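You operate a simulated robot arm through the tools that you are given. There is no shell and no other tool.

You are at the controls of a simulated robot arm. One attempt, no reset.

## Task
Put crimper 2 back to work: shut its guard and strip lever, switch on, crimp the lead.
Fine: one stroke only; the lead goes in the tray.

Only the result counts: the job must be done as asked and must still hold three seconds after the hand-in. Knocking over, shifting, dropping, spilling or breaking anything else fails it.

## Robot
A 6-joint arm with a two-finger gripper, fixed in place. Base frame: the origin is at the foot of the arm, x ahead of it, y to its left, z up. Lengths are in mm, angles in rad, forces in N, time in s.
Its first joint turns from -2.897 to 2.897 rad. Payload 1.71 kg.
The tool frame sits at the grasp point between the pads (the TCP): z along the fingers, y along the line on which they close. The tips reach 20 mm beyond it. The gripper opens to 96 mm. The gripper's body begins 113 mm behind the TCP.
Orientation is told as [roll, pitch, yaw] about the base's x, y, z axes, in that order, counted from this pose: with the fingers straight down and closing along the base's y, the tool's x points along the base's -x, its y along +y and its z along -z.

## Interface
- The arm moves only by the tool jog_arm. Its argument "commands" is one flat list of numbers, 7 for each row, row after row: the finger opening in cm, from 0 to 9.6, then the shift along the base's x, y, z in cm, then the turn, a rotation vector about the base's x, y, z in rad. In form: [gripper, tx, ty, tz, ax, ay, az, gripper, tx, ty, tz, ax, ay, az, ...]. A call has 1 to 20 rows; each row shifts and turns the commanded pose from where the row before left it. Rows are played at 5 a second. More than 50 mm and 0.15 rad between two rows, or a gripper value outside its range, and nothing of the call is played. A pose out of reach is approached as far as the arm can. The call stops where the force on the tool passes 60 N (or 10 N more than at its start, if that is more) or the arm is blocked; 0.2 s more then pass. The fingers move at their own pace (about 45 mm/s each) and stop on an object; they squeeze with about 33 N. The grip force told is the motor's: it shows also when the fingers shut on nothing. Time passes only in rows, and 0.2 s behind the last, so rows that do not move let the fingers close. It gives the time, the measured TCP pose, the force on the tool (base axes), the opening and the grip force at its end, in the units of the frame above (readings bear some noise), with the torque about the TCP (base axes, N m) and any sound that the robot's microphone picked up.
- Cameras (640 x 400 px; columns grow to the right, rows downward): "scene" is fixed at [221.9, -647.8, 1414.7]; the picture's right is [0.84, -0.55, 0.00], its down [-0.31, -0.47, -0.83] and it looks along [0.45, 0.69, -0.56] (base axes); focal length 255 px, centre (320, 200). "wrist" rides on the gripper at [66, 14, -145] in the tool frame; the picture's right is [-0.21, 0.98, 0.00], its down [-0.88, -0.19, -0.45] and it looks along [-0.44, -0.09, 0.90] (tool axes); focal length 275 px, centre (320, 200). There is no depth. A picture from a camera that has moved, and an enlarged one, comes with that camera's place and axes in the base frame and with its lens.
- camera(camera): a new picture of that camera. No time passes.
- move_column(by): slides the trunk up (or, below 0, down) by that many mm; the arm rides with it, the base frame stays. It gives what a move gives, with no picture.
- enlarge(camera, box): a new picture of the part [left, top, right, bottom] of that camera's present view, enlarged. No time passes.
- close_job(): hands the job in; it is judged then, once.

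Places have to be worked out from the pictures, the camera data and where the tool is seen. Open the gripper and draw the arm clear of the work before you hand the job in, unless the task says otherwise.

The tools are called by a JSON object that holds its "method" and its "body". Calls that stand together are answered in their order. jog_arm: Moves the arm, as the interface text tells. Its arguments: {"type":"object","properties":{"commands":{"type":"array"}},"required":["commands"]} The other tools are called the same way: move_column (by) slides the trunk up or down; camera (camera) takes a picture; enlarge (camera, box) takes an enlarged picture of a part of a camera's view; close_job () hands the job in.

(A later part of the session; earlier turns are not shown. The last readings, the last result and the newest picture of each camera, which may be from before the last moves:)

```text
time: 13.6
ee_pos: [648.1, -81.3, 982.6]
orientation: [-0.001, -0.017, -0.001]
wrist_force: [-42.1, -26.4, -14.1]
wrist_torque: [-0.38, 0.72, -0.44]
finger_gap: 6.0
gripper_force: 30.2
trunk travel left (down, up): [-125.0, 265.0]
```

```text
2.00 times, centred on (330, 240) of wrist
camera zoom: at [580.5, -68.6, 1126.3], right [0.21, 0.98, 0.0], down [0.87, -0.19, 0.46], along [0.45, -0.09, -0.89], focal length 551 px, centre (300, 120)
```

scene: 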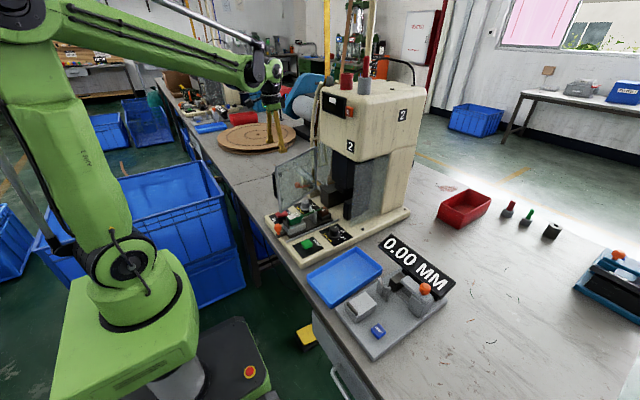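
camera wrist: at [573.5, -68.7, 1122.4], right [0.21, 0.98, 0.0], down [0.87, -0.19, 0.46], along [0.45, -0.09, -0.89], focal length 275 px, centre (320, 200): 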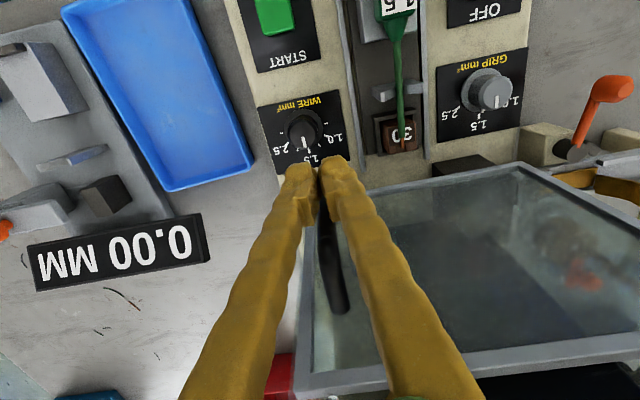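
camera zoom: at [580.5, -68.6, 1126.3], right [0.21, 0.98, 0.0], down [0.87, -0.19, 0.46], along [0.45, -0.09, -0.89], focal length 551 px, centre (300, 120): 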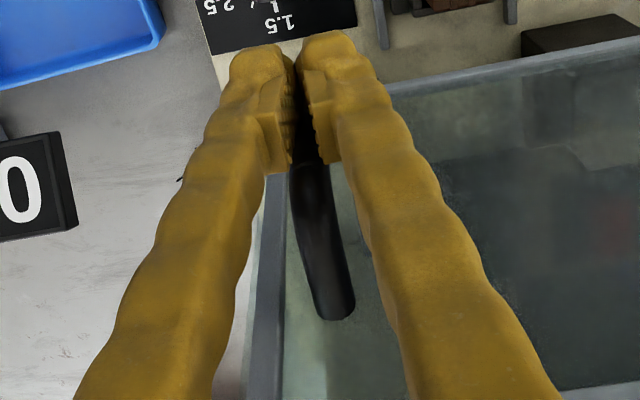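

The guard is firmly against its stop (42 N back-force, no movement), so it is shut. I open the fingers a little so they don't hold the handle, then back straight off.

{"method": "jog_arm", "body": {"commands": [3, -0.2, 0, 0, 0, 0, 0, 3, -0.4, 0, 0, 0, 0, 0, 3, -1.0, 0, 0, 0, 0, 0, 3, -2.0, 0, 0, 0, 0, 0, 3, -2.0, 0, 0, 0, 0, 0, 3, 0, 0, 0, 0, 0, 0]}}

{"method": "camera", "body": {"camera": "wrist"}}

{"method": "enlarge", "body": {"camera": "scene", "box": [260, 100, 420, 260]}}

```text
time: 15.0
ee_pos: [596.8, -79.2, 976.9]
orientation: [0.0, -0.014, 0.0]
wrist_force: [-0.1, 0.0, 0.5]
wrist_torque: [0.0, -0.02, 0.0]
finger_gap: 30.0
gripper_force: 0.1
trunk travel left (down, up): [-125.0, 265.0]
```

```text
taken
camera wrist: at [528.6, -66.4, 1120.6], right [0.21, 0.98, 0.0], down [0.87, -0.19, 0.46], along [0.45, -0.09, -0.89], focal length 275 px, centre (320, 200)
```

wrist: 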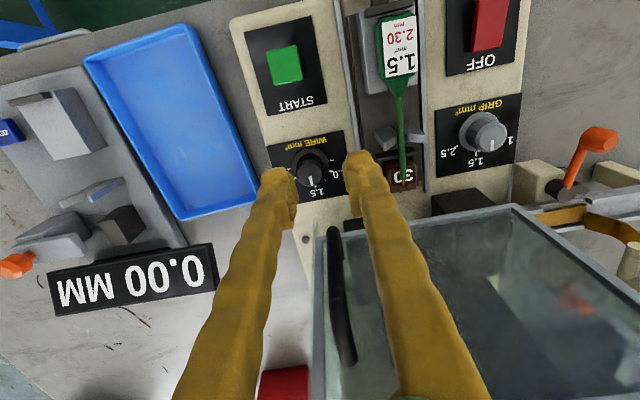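

```text
2.50 times, centred on (340, 180) of scene
camera zoom: at [221.9, -647.8, 1414.7], right [0.84, -0.55, 0.0], down [-0.31, -0.47, -0.83], along [0.45, 0.69, -0.56], focal length 637 px, centre (270, 250)
```

zoom: 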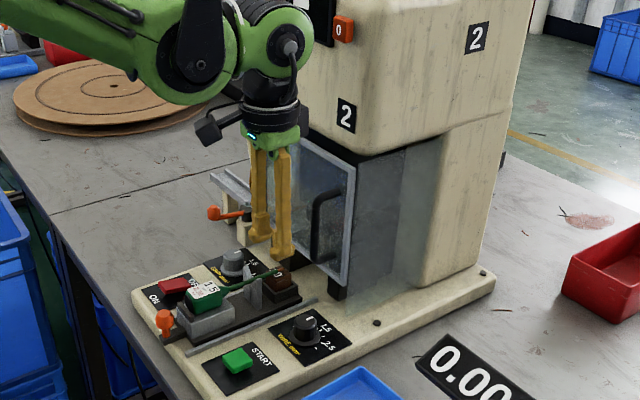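

The guard stays shut. Now both dials are visible; I zoom in on them and on the carriage/lead.

{"method": "enlarge", "body": {"camera": "wrist", "box": [265, 125, 355, 205]}}

{"method": "enlarge", "body": {"camera": "wrist", "box": [430, 85, 530, 180]}}

{"method": "enlarge", "body": {"camera": "wrist", "box": [340, 0, 440, 220]}}

{"method": "enlarge", "body": {"camera": "wrist", "box": [520, 110, 640, 260]}}

```text
5.00 times, centred on (310, 165) of wrist
camera zoom: at [528.6, -66.4, 1120.6], right [0.21, 0.98, 0.0], down [0.87, -0.19, 0.46], along [0.45, -0.09, -0.89], focal length 1376 px, centre (370, 375)
```

zoom: 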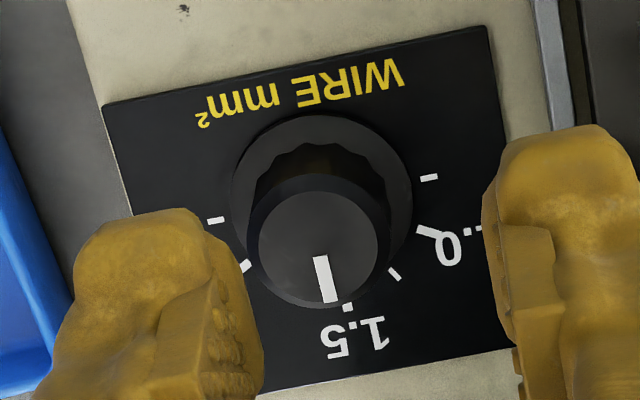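

```text
4.21 times, centred on (480, 132) of wrist
camera zoom: at [528.6, -66.4, 1120.6], right [0.21, 0.98, 0.0], down [0.87, -0.19, 0.46], along [0.45, -0.09, -0.89], focal length 1159 px, centre (-354, 484)
```

zoom: 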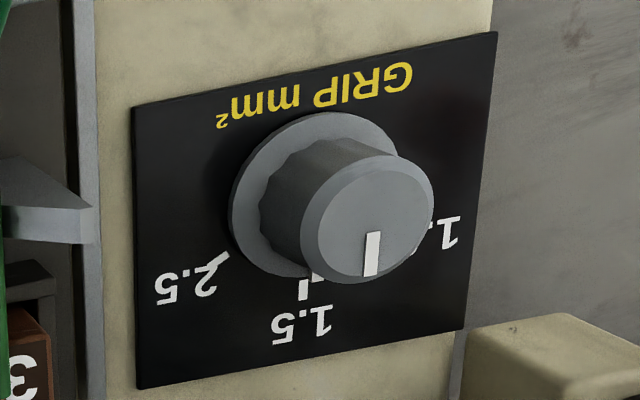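

```text
1.82 times, centred on (390, 110) of wrist
camera zoom: at [528.6, -66.4, 1120.6], right [0.21, 0.98, 0.0], down [0.87, -0.19, 0.46], along [0.45, -0.09, -0.89], focal length 500 px, centre (193, 364)
```

zoom: 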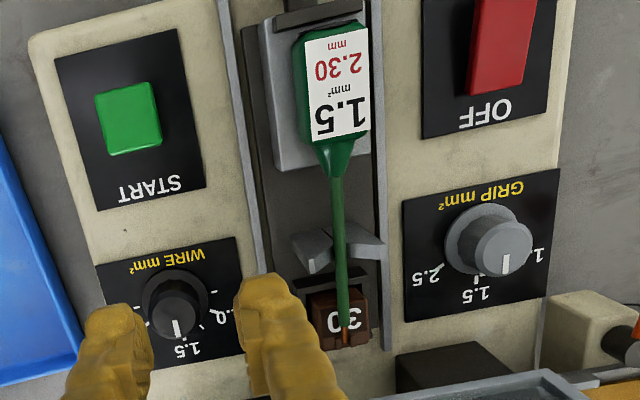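

```text
2.67 times, centred on (580, 185) of wrist
camera zoom: at [528.6, -66.4, 1120.6], right [0.21, 0.98, 0.0], down [0.87, -0.19, 0.46], along [0.45, -0.09, -0.89], focal length 734 px, centre (-373, 240)
```

zoom: 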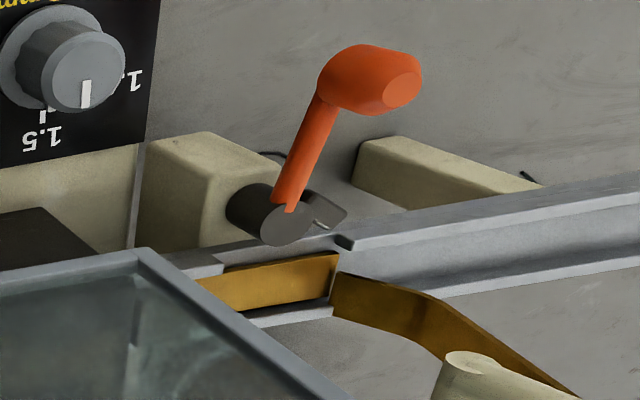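

Both dials already point at 1.5, matching the lead. Next is the strip lever: pivot ≈ (704,166), knob ≈ (647,175,~870). I close the fingers, travel in front of the guard, and come down on the -y side of the lever knob.

{"method": "jog_arm", "body": {"commands": [0, 0, 3.5, 0.5, 0, 0, 0, 0, 0.2, 4.5, 0, 0, 0, 0, 0, 0.4, 4.5, 0, 0, 0, 0, 0, 0.4, 4.5, -0.5, 0, 0, 0, 0, 0.5, 4.0, -0.5, 0, 0, 0, 0, 1.0, 0, -2.0, 0, 0, 0, 0, 0.8, 0, -2.0, 0, 0, 0, 0, 0, 0, 0, 0, 0, 0]}}

{"method": "camera", "body": {"camera": "wrist"}}

{"method": "enlarge", "body": {"camera": "scene", "box": [250, 70, 390, 230]}}

```text
time: 16.8
ee_pos: [633.2, 130.8, 935.6]
orientation: [0.001, -0.015, -0.001]
wrist_force: [0.9, 0.5, -1.2]
wrist_torque: [0.03, 0.01, 0.03]
finger_gap: 0.1
gripper_force: 29.3
trunk travel left (down, up): [-125.0, 265.0]
```

```text
taken
camera wrist: at [564.5, 143.8, 1080.7], right [0.21, 0.98, 0.0], down [0.87, -0.19, 0.46], along [0.45, -0.09, -0.89], focal length 275 px, centre (320, 200)
```

wrist: 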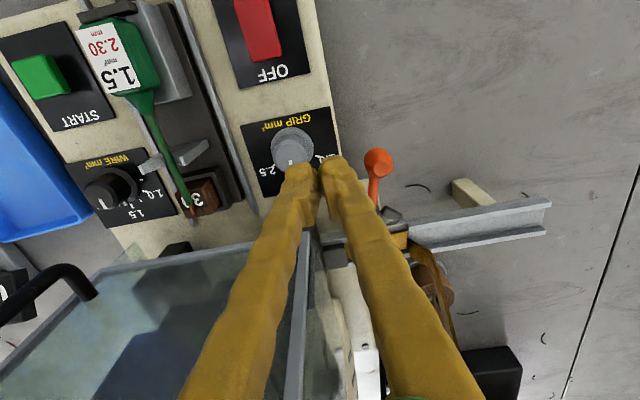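

```text
2.50 times, centred on (320, 150) of scene
camera zoom: at [221.9, -647.8, 1414.7], right [0.84, -0.55, 0.0], down [-0.31, -0.47, -0.83], along [0.45, 0.69, -0.56], focal length 637 px, centre (320, 325)
```

zoom: 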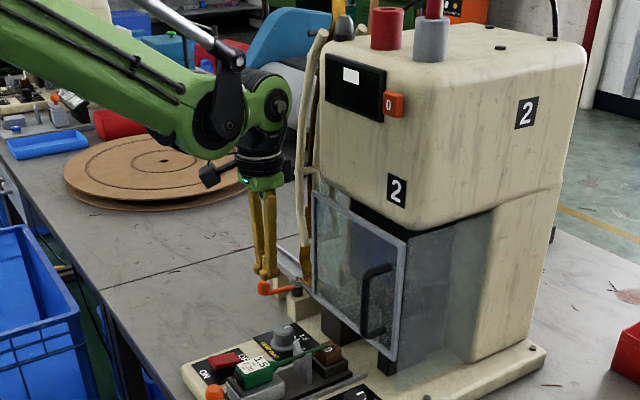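

The fingers are clear of the guard and dial. I lower the tips to about z 857 beside the knob and push the lever along its arc toward +y, stopping midway to look.

{"method": "jog_arm", "body": {"commands": [0, 0.6, 0, -2.0, 0, 0, 0, 0, 0.6, 0, -2.0, 0, 0, 0, 0, 0, 0.3, -1.9, 0, 0, 0, 0, 0, 0, 0, 0, 0, 0, 0, 0, 0.9, 0, 0, 0, 0, 0, 0.1, 0.9, 0, 0, 0, 0, 0, -0.15, 1.1, 0, 0, 0, 0, 0, 0.05, 1.05, 0, 0, 0, 0, 0, 0.2, 1.0, 0, 0, 0, 0, 0, 0, 0, 0, 0, 0, 0]}}

{"method": "camera", "body": {"camera": "wrist"}}

{"method": "enlarge", "body": {"camera": "scene", "box": [270, 130, 350, 220]}}

```text
time: 19.0
ee_pos: [644.9, 183.0, 873.8]
orientation: [0.0, -0.015, -0.001]
wrist_force: [-0.8, -1.4, 0.1]
wrist_torque: [0.02, 0.0, -0.03]
finger_gap: 0.0
gripper_force: 29.7
trunk travel left (down, up): [-125.0, 265.0]
```

```text
taken
camera wrist: at [578.0, 195.6, 1017.9], right [0.21, 0.98, 0.0], down [0.87, -0.19, 0.46], along [0.45, -0.09, -0.89], focal length 275 px, centre (320, 200)
```

wrist: 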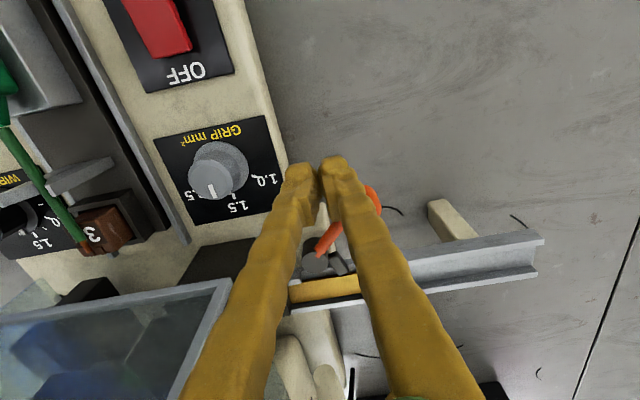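

```text
4.44 times, centred on (310, 175) of scene
camera zoom: at [221.9, -647.8, 1414.7], right [0.84, -0.55, 0.0], down [-0.31, -0.47, -0.83], along [0.45, 0.69, -0.56], focal length 1132 px, centre (364, 311)
```

zoom: 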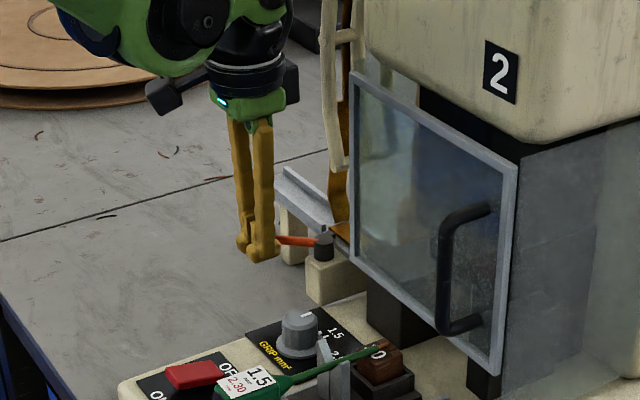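

The lever turns with the push. I zoom in at the pivot to see if the foot moves with it.

{"method": "enlarge", "body": {"camera": "wrist", "box": [280, 180, 400, 320]}}

```text
2.86 times, centred on (340, 250) of wrist
camera zoom: at [578.0, 195.6, 1017.9], right [0.21, 0.98, 0.0], down [0.87, -0.19, 0.46], along [0.45, -0.09, -0.89], focal length 786 px, centre (263, 57)
```

zoom: 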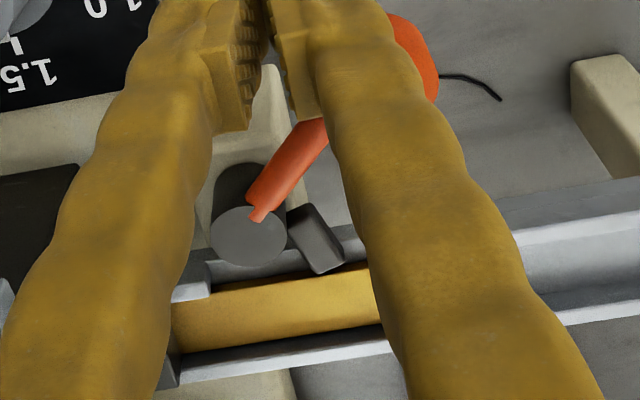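

The foot turns with the lever toward the strip, confirming the direction. I continue along the arc in ~1 cm steps.

{"method": "jog_arm", "body": {"commands": [0, 0.6, 1.0, 0, 0, 0, 0, 0, 0.55, 0.9, 0, 0, 0, 0, 0, 0.7, 0.75, 0, 0, 0, 0, 0, 0.8, 0.65, 0, 0, 0, 0, 0, 0, 0, 0, 0, 0, 0]}}

{"method": "camera", "body": {"camera": "wrist"}}

{"method": "enlarge", "body": {"camera": "scene", "box": [270, 130, 350, 220]}}

```text
time: 19.8
ee_pos: [645.9, 203.9, 884.6]
orientation: [-0.004, -0.024, -0.002]
wrist_force: [-0.2, 0.6, 0.8]
wrist_torque: [0.04, -0.09, 0.01]
finger_gap: 0.1
gripper_force: 29.8
trunk travel left (down, up): [-125.0, 265.0]
stopped in row 4: the force on the tool passed its limit at 73 N (the readings are from after the stop); the commanded pose is now the measured one
```

```text
taken
camera wrist: at [576.2, 218.4, 1027.9], right [0.21, 0.98, 0.0], down [0.87, -0.18, 0.47], along [0.46, -0.1, -0.89], focal length 275 px, centre (320, 200)
```

wrist: 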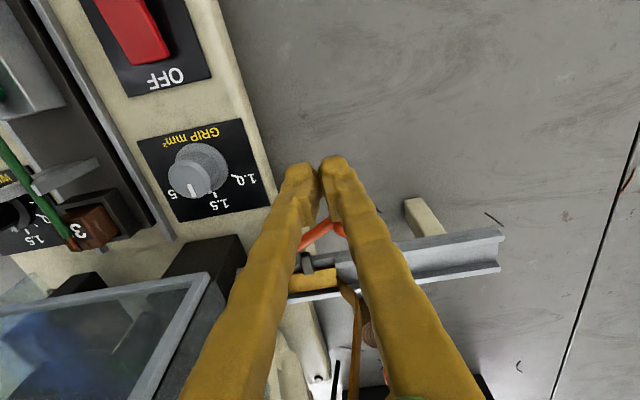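

```text
4.44 times, centred on (310, 175) of scene
camera zoom: at [221.9, -647.8, 1414.7], right [0.84, -0.55, 0.0], down [-0.31, -0.47, -0.83], along [0.45, 0.69, -0.56], focal length 1132 px, centre (364, 311)
```

zoom: 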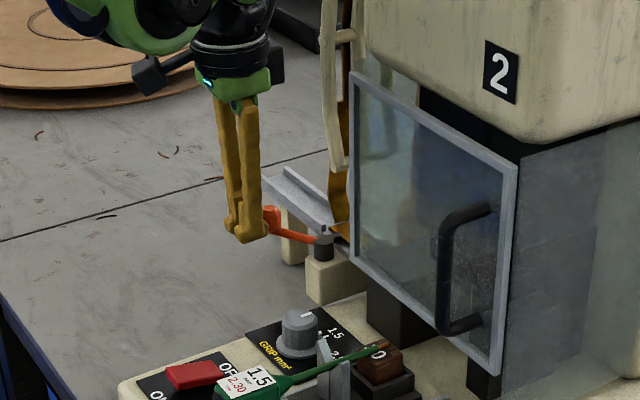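

Force rose to 73 N in the fourth row — either the lever reached its end stop or something jammed. I look at it closely before doing more.

{"method": "enlarge", "body": {"camera": "wrist", "box": [270, 190, 390, 310]}}

{"method": "enlarge", "body": {"camera": "scene", "box": [290, 160, 330, 200]}}

```text
3.33 times, centred on (330, 250) of wrist
camera zoom: at [576.2, 218.4, 1027.9], right [0.21, 0.98, 0.0], down [0.87, -0.18, 0.47], along [0.46, -0.1, -0.89], focal length 918 px, centre (287, 33)
```

zoom: 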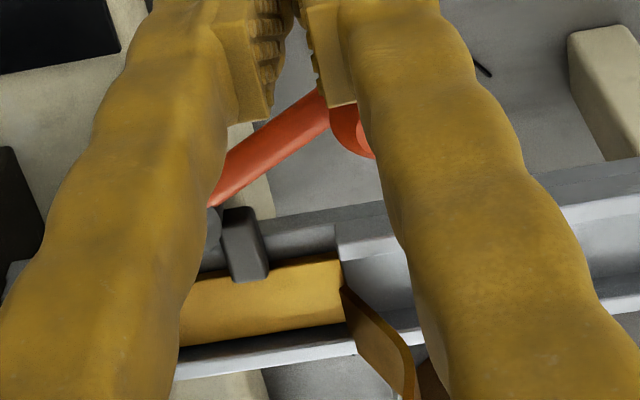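

```text
10.00 times, centred on (310, 180) of scene
camera zoom: at [221.9, -647.8, 1414.7], right [0.84, -0.55, 0.0], down [-0.31, -0.47, -0.83], along [0.45, 0.69, -0.56], focal length 2548 px, centre (420, 400)
```

zoom: 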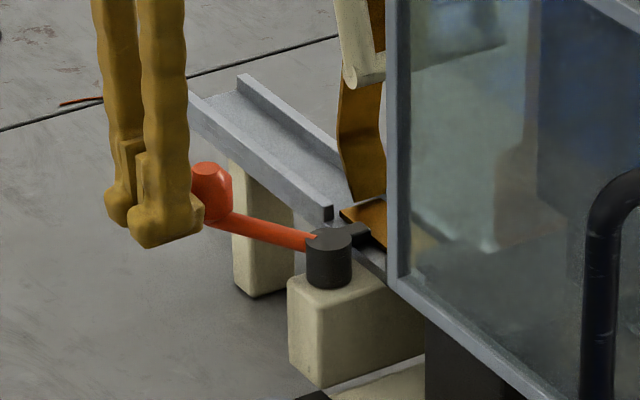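

The foot now points over the strip and the knob is near (683,209), about 55° round. I gently press once more in small steps to see whether this is truly the end stop.

{"method": "jog_arm", "body": {"commands": [0, 0, 0, -1.0, 0, 0, 0, 0, 0.5, 0.2, 0, 0, 0, 0, 0, 0.4, 0.2, 0, 0, 0, 0, 0, 0.2, 0.1, 0, 0, 0, 0, 0, 0.2, 0.1, 0, 0, 0, 0, 0, 0, 0, 0, 0, 0, 0]}}

{"method": "enlarge", "body": {"camera": "wrist", "box": [270, 190, 390, 310]}}

{"method": "enlarge", "body": {"camera": "scene", "box": [290, 160, 330, 200]}}

```text
time: 21.3
ee_pos: [643.9, 209.1, 882.7]
orientation: [-0.005, -0.033, -0.002]
wrist_force: [-0.4, 0.9, 1.3]
wrist_torque: [0.0, -0.12, 0.01]
finger_gap: 0.0
gripper_force: 29.1
trunk travel left (down, up): [-125.0, 265.0]
stopped in row 6: the force on the tool passed its limit at 61 N (the readings are from after the stop); the commanded pose is now the measured one
```

```text
3.33 times, centred on (330, 250) of wrist
camera zoom: at [573.6, 223.5, 1025.5], right [0.21, 0.98, 0.0], down [0.86, -0.18, 0.47], along [0.46, -0.1, -0.88], focal length 918 px, centre (287, 33)
```

zoom: 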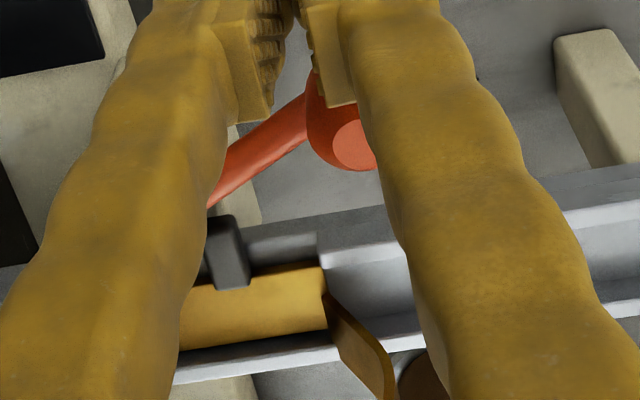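

```text
10.00 times, centred on (310, 180) of scene
camera zoom: at [221.9, -647.8, 1414.7], right [0.84, -0.55, 0.0], down [-0.31, -0.47, -0.83], along [0.45, 0.69, -0.56], focal length 2548 px, centre (420, 400)
```

zoom: 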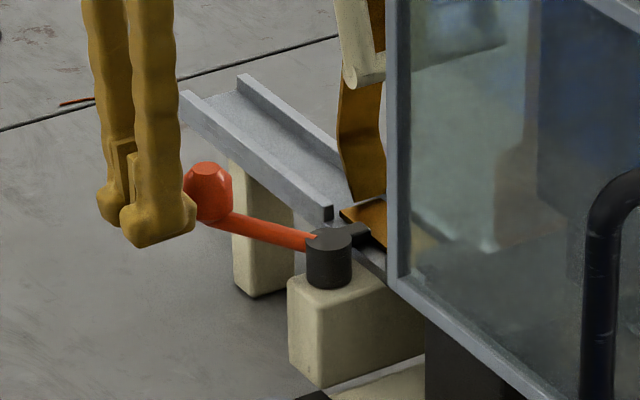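

The lever doesn't move any more and the foot stands square across the strip, so it is at its shut stop. I back away, rise, and check from above with the fingers out of the way.

{"method": "jog_arm", "body": {"commands": [0, -1.5, -0.5, 0.5, 0, 0, 0, 0, -2.0, 0, 2.0, 0, 0, 0, 4, -1.0, 0, 3.0, 0, 0, 0, 8, 0, 0, 3.0, 0, 0, 0, 8, 0, 0, 1.0, 0, 0, 0, 8, 0, 0, 0, 0, 0, 0]}}

{"method": "camera", "body": {"camera": "wrist"}}

{"method": "enlarge", "body": {"camera": "scene", "box": [290, 150, 340, 200]}}

```text
time: 22.7
ee_pos: [600.8, 202.2, 978.7]
orientation: [-0.004, -0.034, -0.002]
wrist_force: [0.2, 0.4, 0.5]
wrist_torque: [-0.01, -0.01, 0.0]
finger_gap: 79.7
gripper_force: 0.1
trunk travel left (down, up): [-125.0, 265.0]
```

```text
taken
camera wrist: at [530.9, 216.0, 1121.3], right [0.21, 0.98, 0.0], down [0.86, -0.18, 0.47], along [0.46, -0.1, -0.88], focal length 275 px, centre (320, 200)
```

wrist: 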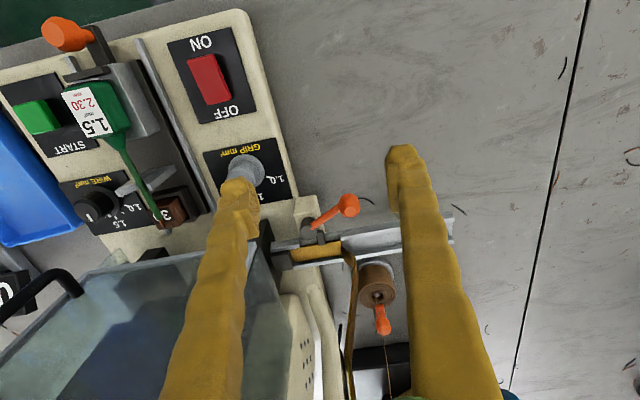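

```text
8.00 times, centred on (315, 175) of scene
camera zoom: at [221.9, -647.8, 1414.7], right [0.84, -0.55, 0.0], down [-0.31, -0.47, -0.83], along [0.45, 0.69, -0.56], focal length 2038 px, centre (360, 400)
```

zoom: 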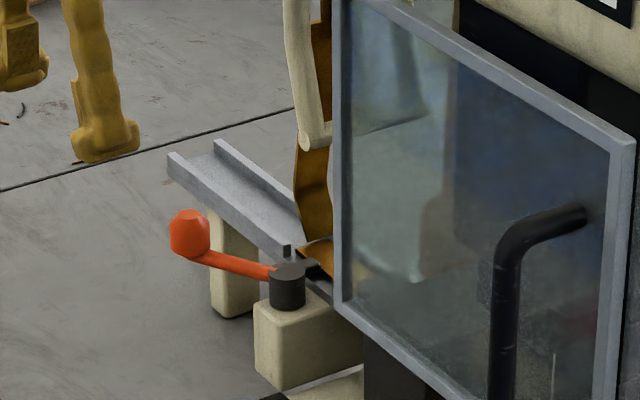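

{"method": "enlarge", "body": {"camera": "wrist", "box": [270, 180, 400, 350]}}

{"method": "enlarge", "body": {"camera": "wrist", "box": [160, 20, 270, 140]}}

```text
2.35 times, centred on (335, 265) of wrist
camera zoom: at [530.9, 216.0, 1121.3], right [0.21, 0.98, 0.0], down [0.86, -0.18, 0.47], along [0.46, -0.1, -0.88], focal length 648 px, centre (285, 47)
```

zoom: 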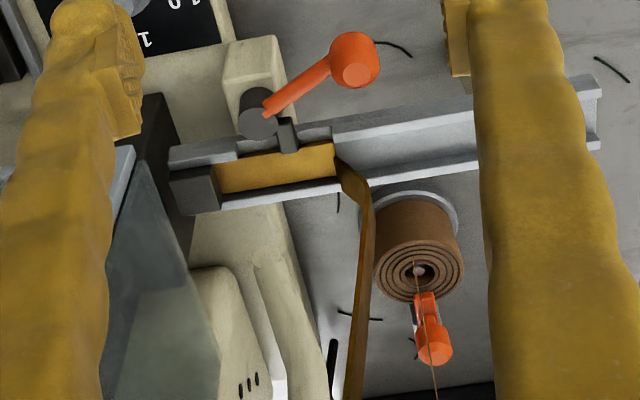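

```text
3.33 times, centred on (215, 80) of wrist
camera zoom: at [530.9, 216.0, 1121.3], right [0.21, 0.98, 0.0], down [0.86, -0.18, 0.47], along [0.46, -0.1, -0.88], focal length 918 px, centre (670, 600)
```

zoom: 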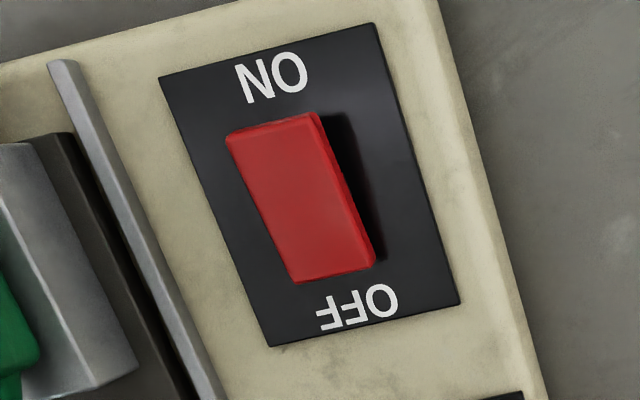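

Lever and guard are shut. Next is the rocker: it spans about x 511–553 at y≈95, with the ON end toward the front and raised. Since it's close to the base, I tilt the tool so the fingers point down and slightly back toward the base, and approach above it.

{"method": "jog_arm", "body": {"commands": [0, -1.4, -2.1, -0.8, 0, 0.09, 0, 0, -1.4, -2.1, -1.8, 0, 0.09, 0, 0, -1.4, -2.1, -1.8, 0, 0.09, 0, 0, -1.4, -2.1, -1.8, 0, 0.09, 0, 0, -1.4, -2.2, -1.8, 0, 0.09, 0, 0, 0, 0, 0, 0, 0, 0, 0, 0, 0, 0, 0, 0, 0]}}

{"method": "camera", "body": {"camera": "wrist"}}

{"method": "enlarge", "body": {"camera": "scene", "box": [230, 90, 390, 270]}}

```text
time: 24.3
ee_pos: [532.1, 97.4, 898.5]
orientation: [-0.006, 0.42, -0.002]
wrist_force: [0.1, -0.8, -0.3]
wrist_torque: [0.02, 0.01, 0.0]
finger_gap: 0.0
gripper_force: 29.6
trunk travel left (down, up): [-125.0, 265.0]
```

```text
taken
camera wrist: at [530.6, 111.1, 1057.0], right [0.19, 0.98, -0.09], down [0.98, -0.18, 0.05], along [0.03, -0.1, -0.99], focal length 275 px, centre (320, 200)
```

wrist: 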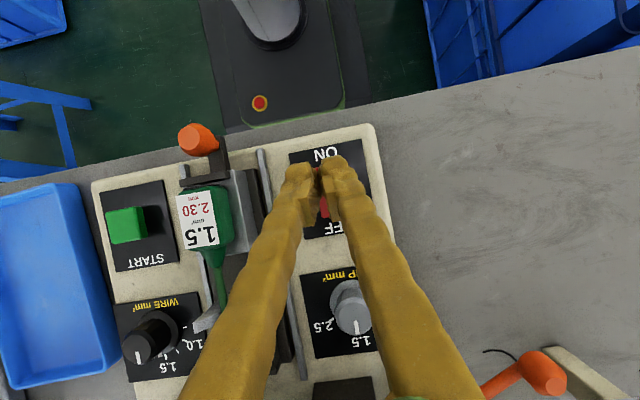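

```text
2.22 times, centred on (310, 180) of scene
camera zoom: at [221.9, -647.8, 1414.7], right [0.84, -0.55, 0.0], down [-0.31, -0.47, -0.83], along [0.45, 0.69, -0.56], focal length 566 px, centre (342, 244)
```

zoom: 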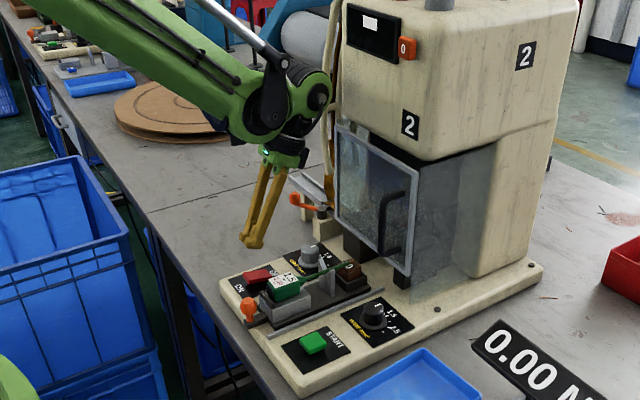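

The tilt works and the tool reaches here. With this tilt the lowest fingertip corner lies right under the TCP, so I go to x≈516, y≈96 and press down in steps.

{"method": "jog_arm", "body": {"commands": [0, -0.8, -0.1, -1.5, 0, 0, 0, 0, -0.8, -0.1, -1.5, 0, 0, 0, 0, 0, 0, -1.5, 0, 0, 0, 0, 0, 0, -1.0, 0, 0, 0, 0, 0, 0, 0, 0, 0, 0]}}

{"method": "enlarge", "body": {"camera": "wrist", "box": [260, 120, 400, 250]}}

{"method": "enlarge", "body": {"camera": "scene", "box": [260, 180, 330, 240]}}

```text
time: 25.5
ee_pos: [515.5, 96.2, 842.4]
orientation: [-0.005, 0.42, -0.002]
wrist_force: [-0.6, -0.2, -0.2]
wrist_torque: [-0.01, -0.02, 0.01]
finger_gap: 0.0
gripper_force: 29.4
trunk travel left (down, up): [-125.0, 265.0]
```

```text
3.08 times, centred on (330, 185) of wrist
camera zoom: at [515.0, 110.5, 1001.2], right [0.19, 0.98, -0.09], down [0.98, -0.18, 0.05], along [0.03, -0.1, -0.99], focal length 847 px, centre (289, 246)
```

zoom: 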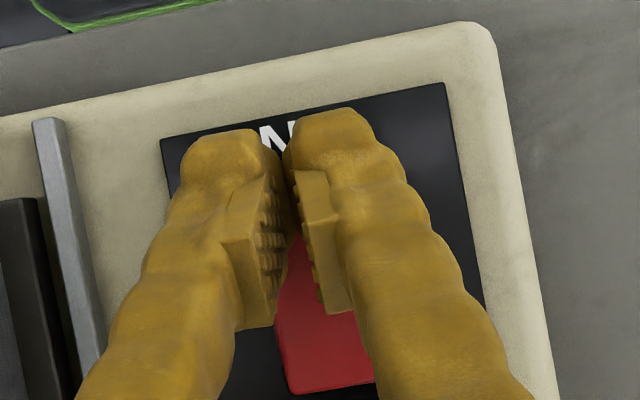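

```text
6.67 times, centred on (295, 210) of scene
camera zoom: at [221.9, -647.8, 1414.7], right [0.84, -0.55, 0.0], down [-0.31, -0.47, -0.83], along [0.45, 0.69, -0.56], focal length 1698 px, centre (487, 133)
```

zoom: 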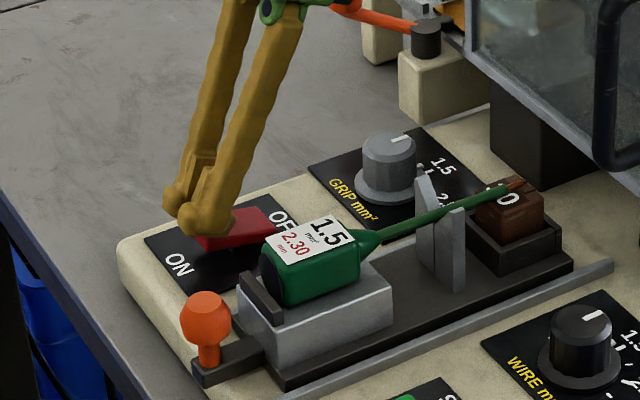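

The tips are right over the ON end. I press down in small steps and watch for force and sound.

{"method": "jog_arm", "body": {"commands": [0, 0, 0, -0.5, 0, 0, 0, 0, 0, 0, -0.4, 0, 0, 0, 0, 0, 0, -0.4, 0, 0, 0, 0, 0, 0, -0.3, 0, 0, 0, 0, 0, 0, 0, 0, 0, 0]}}

{"method": "enlarge", "body": {"camera": "scene", "box": [260, 180, 330, 240]}}

```text
time: 26.4
ee_pos: [499.5, 97.0, 838.3]
orientation: [-0.008, 0.405, -0.002]
wrist_force: [0.0, 0.1, -0.3]
wrist_torque: [0.0, -0.12, 0.01]
finger_gap: 0.0
gripper_force: 29.3
trunk travel left (down, up): [-125.0, 265.0]
stopped in row 4: the force on the tool passed its limit at 72 N (the readings are from after the stop); the commanded pose is now the measured one
```

```text
6.67 times, centred on (295, 210) of scene
camera zoom: at [221.9, -647.8, 1414.7], right [0.84, -0.55, 0.0], down [-0.31, -0.47, -0.83], along [0.45, 0.69, -0.56], focal length 1698 px, centre (487, 133)
```

zoom: 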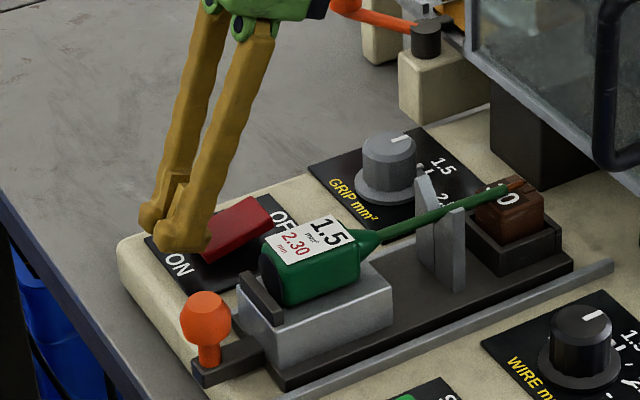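

The rocker has tipped over to ON. I lift off and verify it and the machine's display.

{"method": "jog_arm", "body": {"commands": [0, 0, 0, 2.0, 0, 0, 0, 0, 0.5, 0, 3.0, 0, 0, 0, 0, 1.0, -2.0, 3.0, 0, 0, 0, 0, 1.0, -2.0, 2.0, 0, 0, 0, 0, 0, 0, 0, 0, 0, 0]}}

{"method": "camera", "body": {"camera": "wrist"}}

{"method": "enlarge", "body": {"camera": "scene", "box": [300, 60, 390, 140]}}

{"method": "enlarge", "body": {"camera": "scene", "box": [260, 180, 330, 240]}}

```text
time: 27.6
ee_pos: [529.1, 57.0, 933.9]
orientation: [-0.007, 0.41, -0.002]
wrist_force: [0.4, -0.2, -1.1]
wrist_torque: [-0.02, 0.01, 0.01]
finger_gap: 0.0
gripper_force: 29.0
trunk travel left (down, up): [-125.0, 265.0]
```

```text
taken
camera wrist: at [525.9, 70.8, 1093.1], right [0.19, 0.98, -0.09], down [0.98, -0.18, 0.06], along [0.04, -0.1, -0.99], focal length 275 px, centre (320, 200)
```

wrist: 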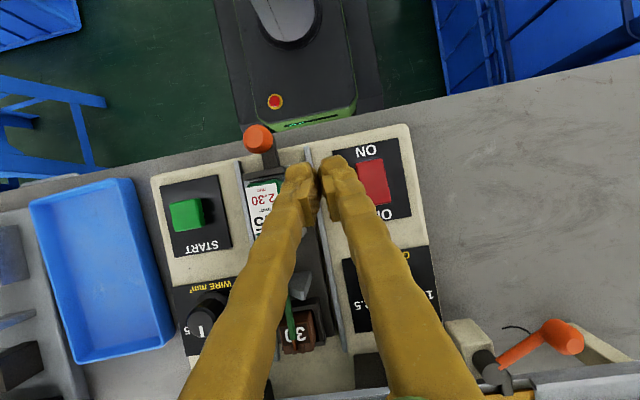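

```text
5.00 times, centred on (345, 100) of scene
camera zoom: at [221.9, -647.8, 1414.7], right [0.84, -0.55, 0.0], down [-0.31, -0.47, -0.83], along [0.45, 0.69, -0.56], focal length 1274 px, centre (195, 700)
```

zoom: 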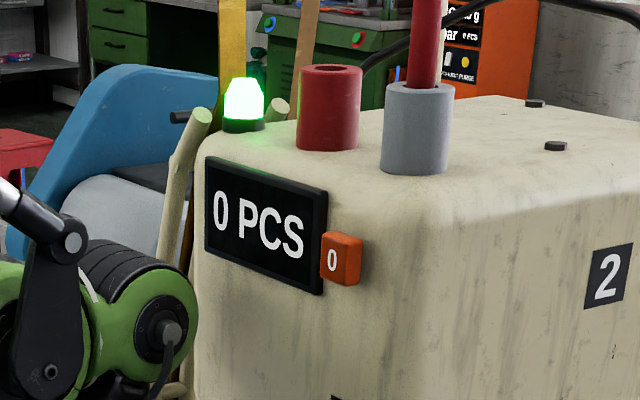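

```text
6.67 times, centred on (295, 210) of scene
camera zoom: at [221.9, -647.8, 1414.7], right [0.84, -0.55, 0.0], down [-0.31, -0.47, -0.83], along [0.45, 0.69, -0.56], focal length 1698 px, centre (487, 133)
```

zoom: 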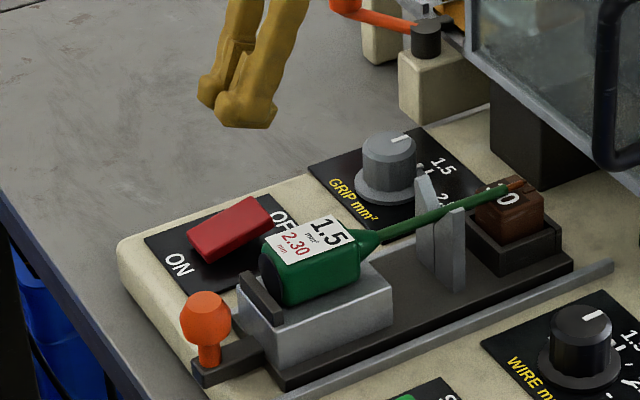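

The lamp is green and the display shows "0 PCS": the machine is on and ready. Next is the carriage; I look closely at its knob, the holder and the START area from here.

{"method": "enlarge", "body": {"camera": "wrist", "box": [150, 110, 330, 270]}}

{"method": "enlarge", "body": {"camera": "wrist", "box": [230, 100, 330, 200]}}

{"method": "enlarge", "body": {"camera": "scene", "box": [275, 200, 330, 245]}}

```text
2.50 times, centred on (240, 190) of wrist
camera zoom: at [525.9, 70.8, 1093.1], right [0.19, 0.98, -0.09], down [0.98, -0.18, 0.06], along [0.04, -0.1, -0.99], focal length 688 px, centre (520, 225)
```

zoom: 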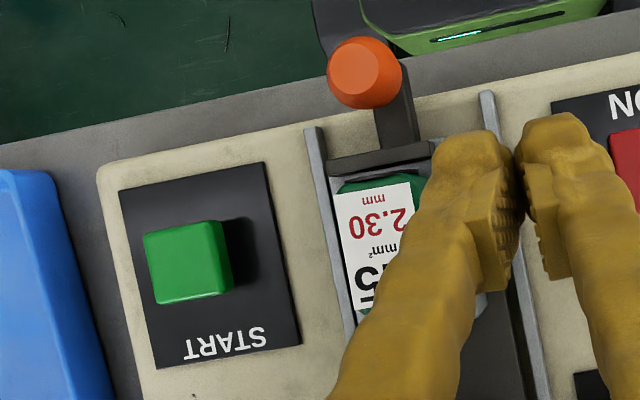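

```text
4.00 times, centred on (280, 150) of wrist
camera zoom: at [525.9, 70.8, 1093.1], right [0.19, 0.98, -0.09], down [0.98, -0.18, 0.06], along [0.04, -0.1, -0.99], focal length 1101 px, centre (480, 400)
```

zoom: 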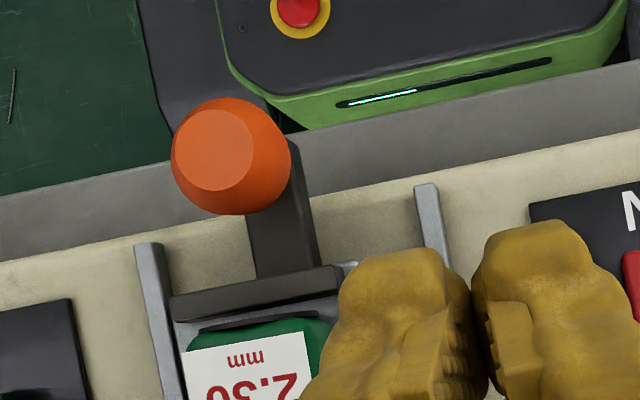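

```text
8.89 times, centred on (302, 222) of scene
camera zoom: at [221.9, -647.8, 1414.7], right [0.84, -0.55, 0.0], down [-0.31, -0.47, -0.83], along [0.45, 0.69, -0.56], focal length 2264 px, centre (476, 0)
```

zoom: 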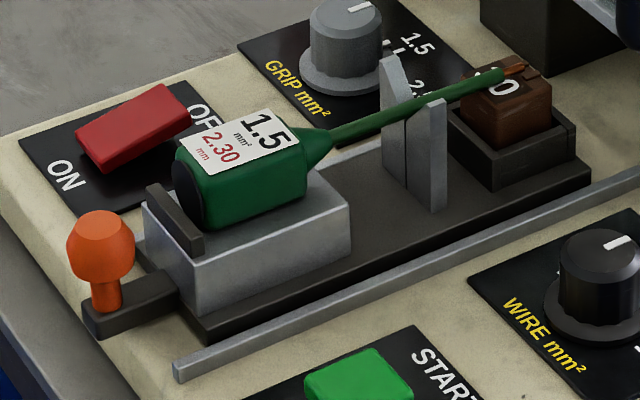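

The knob is ≈ (467,-2,836), about 28 mm wide, with the carriage axis along x. I open the fingers to 60 mm, tilt a bit more, and try to get above the knob to check the reach.

{"method": "jog_arm", "body": {"commands": [6, -2.0, -2.0, -0.5, 0, 0.07, 0, 6, -2.0, -2.0, -0.8, 0, 0.07, 0, 6, -2.0, -1.9, -0.8, 0, 0, 0, 6, 0, 0, 0, 0, 0, 0, 6, 0, 0, 0, 0, 0, 0]}}

{"method": "camera", "body": {"camera": "wrist"}}

{"method": "enlarge", "body": {"camera": "scene", "box": [230, 100, 370, 260]}}

```text
time: 28.8
ee_pos: [465.5, -3.8, 912.4]
orientation: [-0.003, 0.438, -0.001]
wrist_force: [0.3, 0.7, -0.1]
wrist_torque: [0.02, 0.01, 0.0]
finger_gap: 59.9
gripper_force: 0.1
out of reach, approached as far as the arm can: row 2
trunk travel left (down, up): [-125.0, 265.0]
```

```text
taken
camera wrist: at [469.0, 9.8, 1071.2], right [0.19, 0.98, -0.09], down [0.98, -0.18, 0.03], along [0.01, -0.1, -1.0], focal length 275 px, centre (320, 200)
```

wrist: 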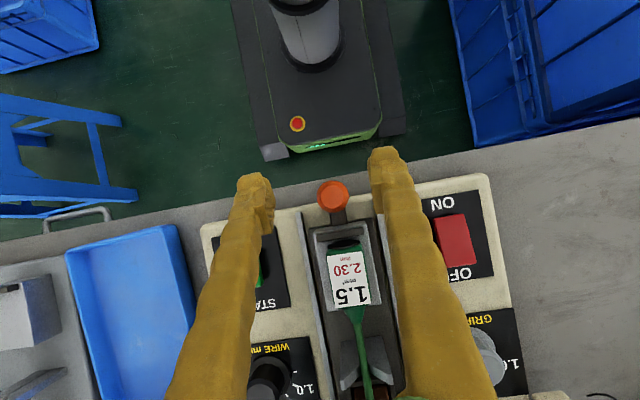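

```text
2.50 times, centred on (300, 180) of scene
camera zoom: at [221.9, -647.8, 1414.7], right [0.84, -0.55, 0.0], down [-0.31, -0.47, -0.83], along [0.45, 0.69, -0.56], focal length 637 px, centre (370, 250)
```

zoom: 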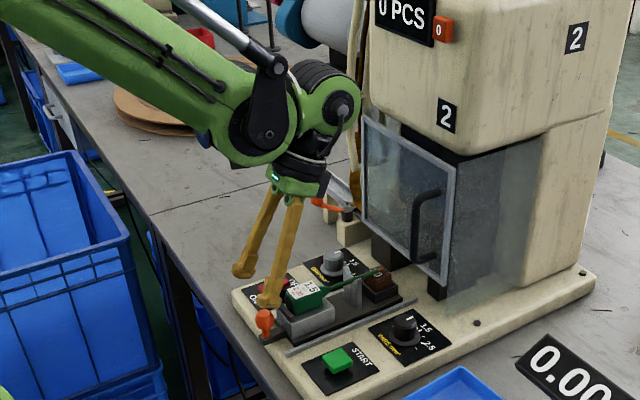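

The tool reaches over the knob (now seen at ≈ (469,-1.5)). Rather than stretching the arm down, I centre on the knob and lower the trunk, which keeps the arm's posture.

{"method": "jog_arm", "body": {"commands": [6, 0.3, 0.2, 0, 0, 0, 0, 6, 0, 0, 0, 0, 0, 0]}}

{"method": "move_column", "body": {"by": -50}}

{"method": "camera", "body": {"camera": "wrist"}}

{"method": "enlarge", "body": {"camera": "scene", "box": [255, 170, 325, 240]}}

```text
time: 29.4
ee_pos: [470.3, -1.5, 912.9]
orientation: [-0.004, 0.439, -0.002]
wrist_force: [-0.8, -0.3, 0.3]
wrist_torque: [0.03, -0.01, -0.05]
finger_gap: 60.2
gripper_force: 0.0
trunk travel left (down, up): [-125.0, 265.0]
```

```text
time: 30.3
ee_pos: [468.9, -0.8, 862.9]
orientation: [-0.004, 0.439, -0.003]
wrist_force: [0.7, -0.3, 0.1]
wrist_torque: [0.05, 0.01, -0.03]
finger_gap: 59.9
gripper_force: 0.0
trunk travel left (down, up): [-75.0, 315.0]
```

```text
taken
camera wrist: at [472.4, 12.5, 1022.3], right [0.19, 0.98, -0.09], down [0.98, -0.18, 0.03], along [0.01, -0.1, -1.0], focal length 275 px, centre (320, 200)
```

wrist: 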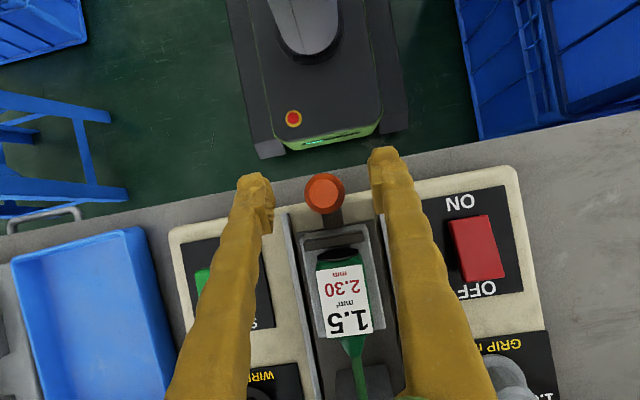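

```text
5.71 times, centred on (290, 205) of scene
camera zoom: at [221.9, -647.8, 1414.7], right [0.84, -0.55, 0.0], down [-0.31, -0.47, -0.83], along [0.45, 0.69, -0.56], focal length 1456 px, centre (491, 171)
```

zoom: 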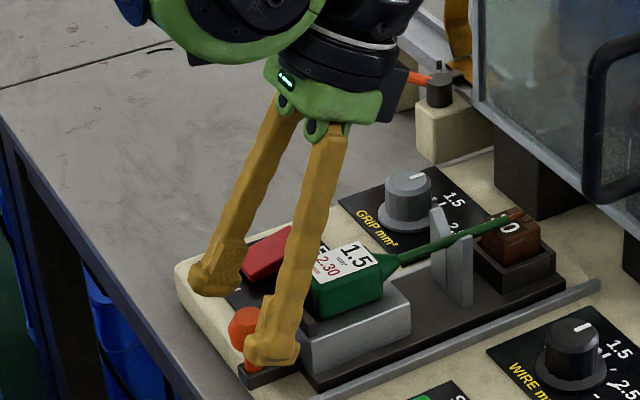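

The fingers straddle the knob, well centred. I lower the trunk the remaining 25 mm, then close on the knob.

{"method": "move_column", "body": {"by": -25}}

{"method": "enlarge", "body": {"camera": "scene", "box": [255, 180, 315, 240]}}

{"method": "camera", "body": {"camera": "wrist"}}

```text
time: 31.0
ee_pos: [469.8, -1.0, 838.6]
orientation: [-0.003, 0.44, -0.003]
wrist_force: [-0.1, 0.3, 0.2]
wrist_torque: [0.0, 0.01, 0.0]
finger_gap: 60.2
gripper_force: 0.0
trunk travel left (down, up): [-50.0, 340.0]
```

```text
6.67 times, centred on (285, 210) of scene
camera zoom: at [221.9, -647.8, 1414.7], right [0.84, -0.55, 0.0], down [-0.31, -0.47, -0.83], along [0.45, 0.69, -0.56], focal length 1698 px, centre (553, 133)
```

zoom: 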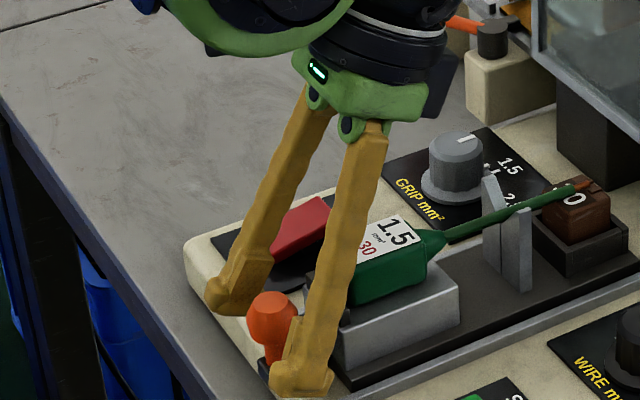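

```text
taken
camera wrist: at [472.4, 12.5, 997.3], right [0.19, 0.98, -0.09], down [0.98, -0.18, 0.03], along [0.01, -0.1, -1.0], focal length 275 px, centre (320, 200)
```

wrist: 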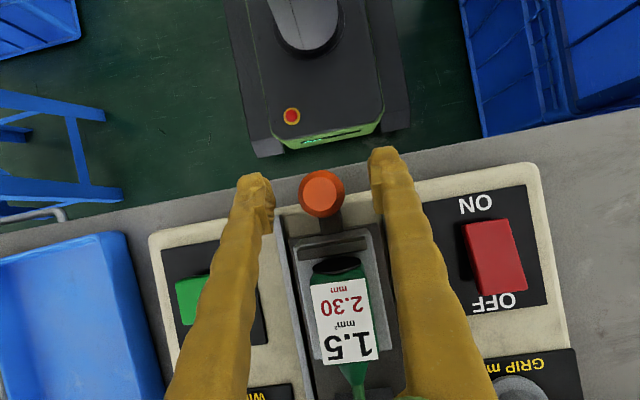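

The fingers are level with the knob on both sides. I close on it.

{"method": "jog_arm", "body": {"commands": [4, 0, 0, 0, 0, 0, 0, 1.5, 0, 0, 0, 0, 0, 0, 1.5, 0, 0, 0, 0, 0, 0, 1.5, 0, 0, 0, 0, 0, 0]}}

{"method": "camera", "body": {"camera": "wrist"}}

{"method": "enlarge", "body": {"camera": "scene", "box": [255, 180, 315, 240]}}

```text
time: 32.0
ee_pos: [469.4, -1.0, 837.4]
orientation: [-0.003, 0.441, -0.002]
wrist_force: [-0.8, 12.8, -1.1]
wrist_torque: [0.12, 0.0, 0.08]
finger_gap: 22.5
gripper_force: 34.8
trunk travel left (down, up): [-50.0, 340.0]
```

```text
taken
camera wrist: at [472.3, 13.2, 997.2], right [0.19, 0.98, -0.09], down [0.98, -0.18, 0.03], along [0.01, -0.1, -1.0], focal length 275 px, centre (320, 200)
```

wrist: 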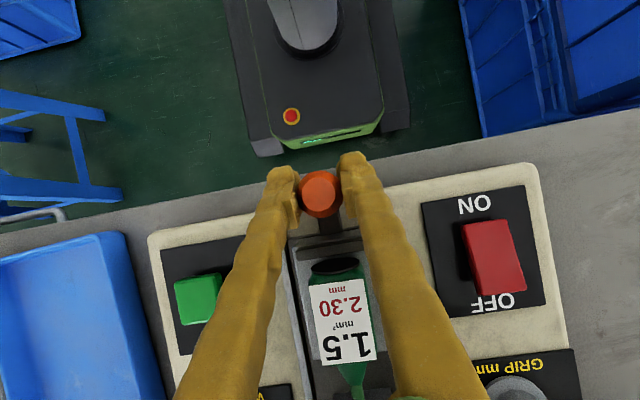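

```text
6.67 times, centred on (285, 210) of scene
camera zoom: at [221.9, -647.8, 1414.7], right [0.84, -0.55, 0.0], down [-0.31, -0.47, -0.83], along [0.45, 0.69, -0.56], focal length 1698 px, centre (553, 133)
```

zoom: 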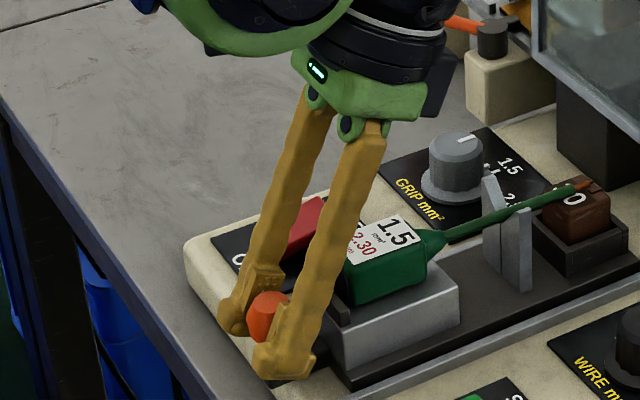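

The knob is gripped (22.5 mm) with a slight side load, so I shift +1.5 mm in y and begin sliding the carriage forward in 5 mm steps.

{"method": "jog_arm", "body": {"commands": [1.5, 0, 0.15, 0, 0, 0, 0, 1.5, 0.5, 0, 0, 0, 0, 0, 1.5, 0.5, 0, 0, 0, 0, 0, 1.5, 0.5, 0, 0, 0, 0, 0, 1.5, 0.5, 0, 0, 0, 0, 0, 1.5, 0, 0, 0, 0, 0, 0]}}

{"method": "camera", "body": {"camera": "wrist"}}

{"method": "enlarge", "body": {"camera": "scene", "box": [260, 160, 360, 250]}}

```text
time: 33.4
ee_pos: [489.7, 0.2, 837.2]
orientation: [-0.003, 0.441, -0.001]
wrist_force: [1.1, 4.6, 18.1]
wrist_torque: [0.12, 0.05, 0.0]
finger_gap: 22.5
gripper_force: 35.3
trunk travel left (down, up): [-50.0, 340.0]
```

```text
taken
camera wrist: at [492.7, 13.2, 996.9], right [0.19, 0.98, -0.09], down [0.98, -0.18, 0.03], along [0.01, -0.1, -1.0], focal length 275 px, centre (320, 200)
```

wrist: 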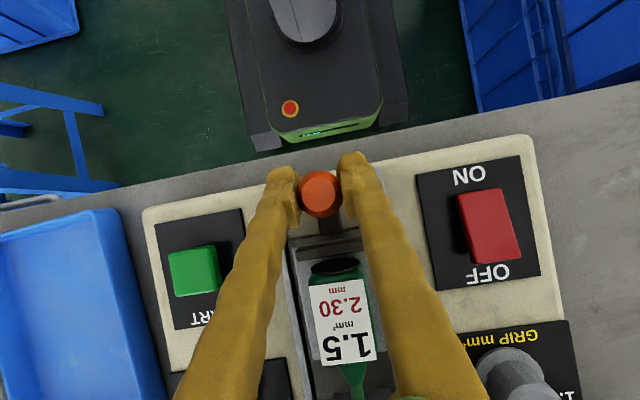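

```text
4.44 times, centred on (310, 205) of scene
camera zoom: at [221.9, -647.8, 1414.7], right [0.84, -0.55, 0.0], down [-0.31, -0.47, -0.83], along [0.45, 0.69, -0.56], focal length 1132 px, centre (364, 178)
```

zoom: 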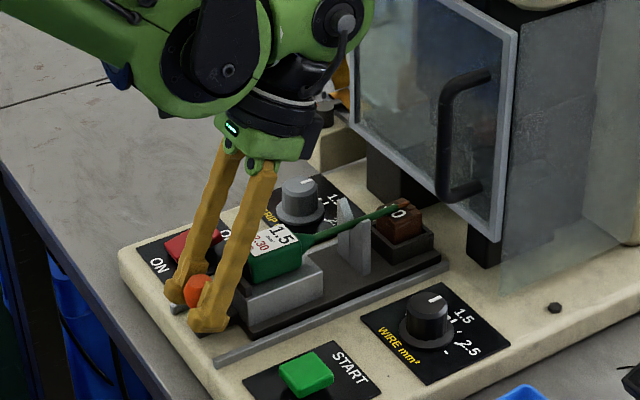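

The carriage slides freely. There's an 18 N vertical load, so I lift 1.5 mm and continue in 5 mm steps.

{"method": "jog_arm", "body": {"commands": [1.5, 0, 0.05, 0.15, 0, 0, 0, 1.5, 0.5, 0, 0, 0, 0, 0, 1.5, 0.5, 0, 0, 0, 0, 0, 1.5, 0.5, 0, 0, 0, 0, 0, 1.5, 0.5, 0, 0, 0, 0, 0, 1.5, 0, 0, 0, 0, 0, 0]}}

{"method": "camera", "body": {"camera": "wrist"}}

{"method": "enlarge", "body": {"camera": "scene", "box": [260, 160, 360, 250]}}

```text
time: 34.8
ee_pos: [511.8, 0.2, 837.4]
orientation: [-0.003, 0.439, -0.001]
wrist_force: [-0.8, -10.9, -30.0]
wrist_torque: [0.21, -0.46, -0.02]
finger_gap: 22.2
gripper_force: 35.2
trunk travel left (down, up): [-50.0, 340.0]
```

```text
taken
camera wrist: at [513.7, 13.3, 996.9], right [0.19, 0.98, -0.09], down [0.98, -0.18, 0.03], along [0.01, -0.1, -1.0], focal length 275 px, centre (320, 200)
```

wrist: 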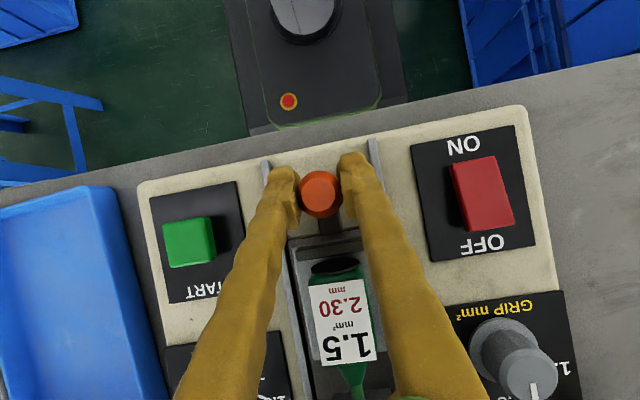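

```text
4.44 times, centred on (310, 205) of scene
camera zoom: at [221.9, -647.8, 1414.7], right [0.84, -0.55, 0.0], down [-0.31, -0.47, -0.83], along [0.45, 0.69, -0.56], focal length 1132 px, centre (364, 178)
```

zoom: 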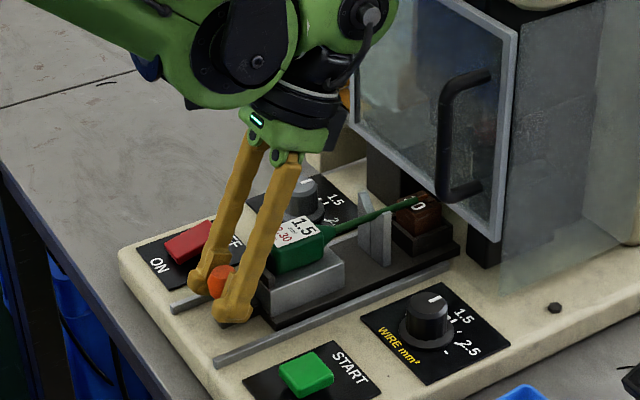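

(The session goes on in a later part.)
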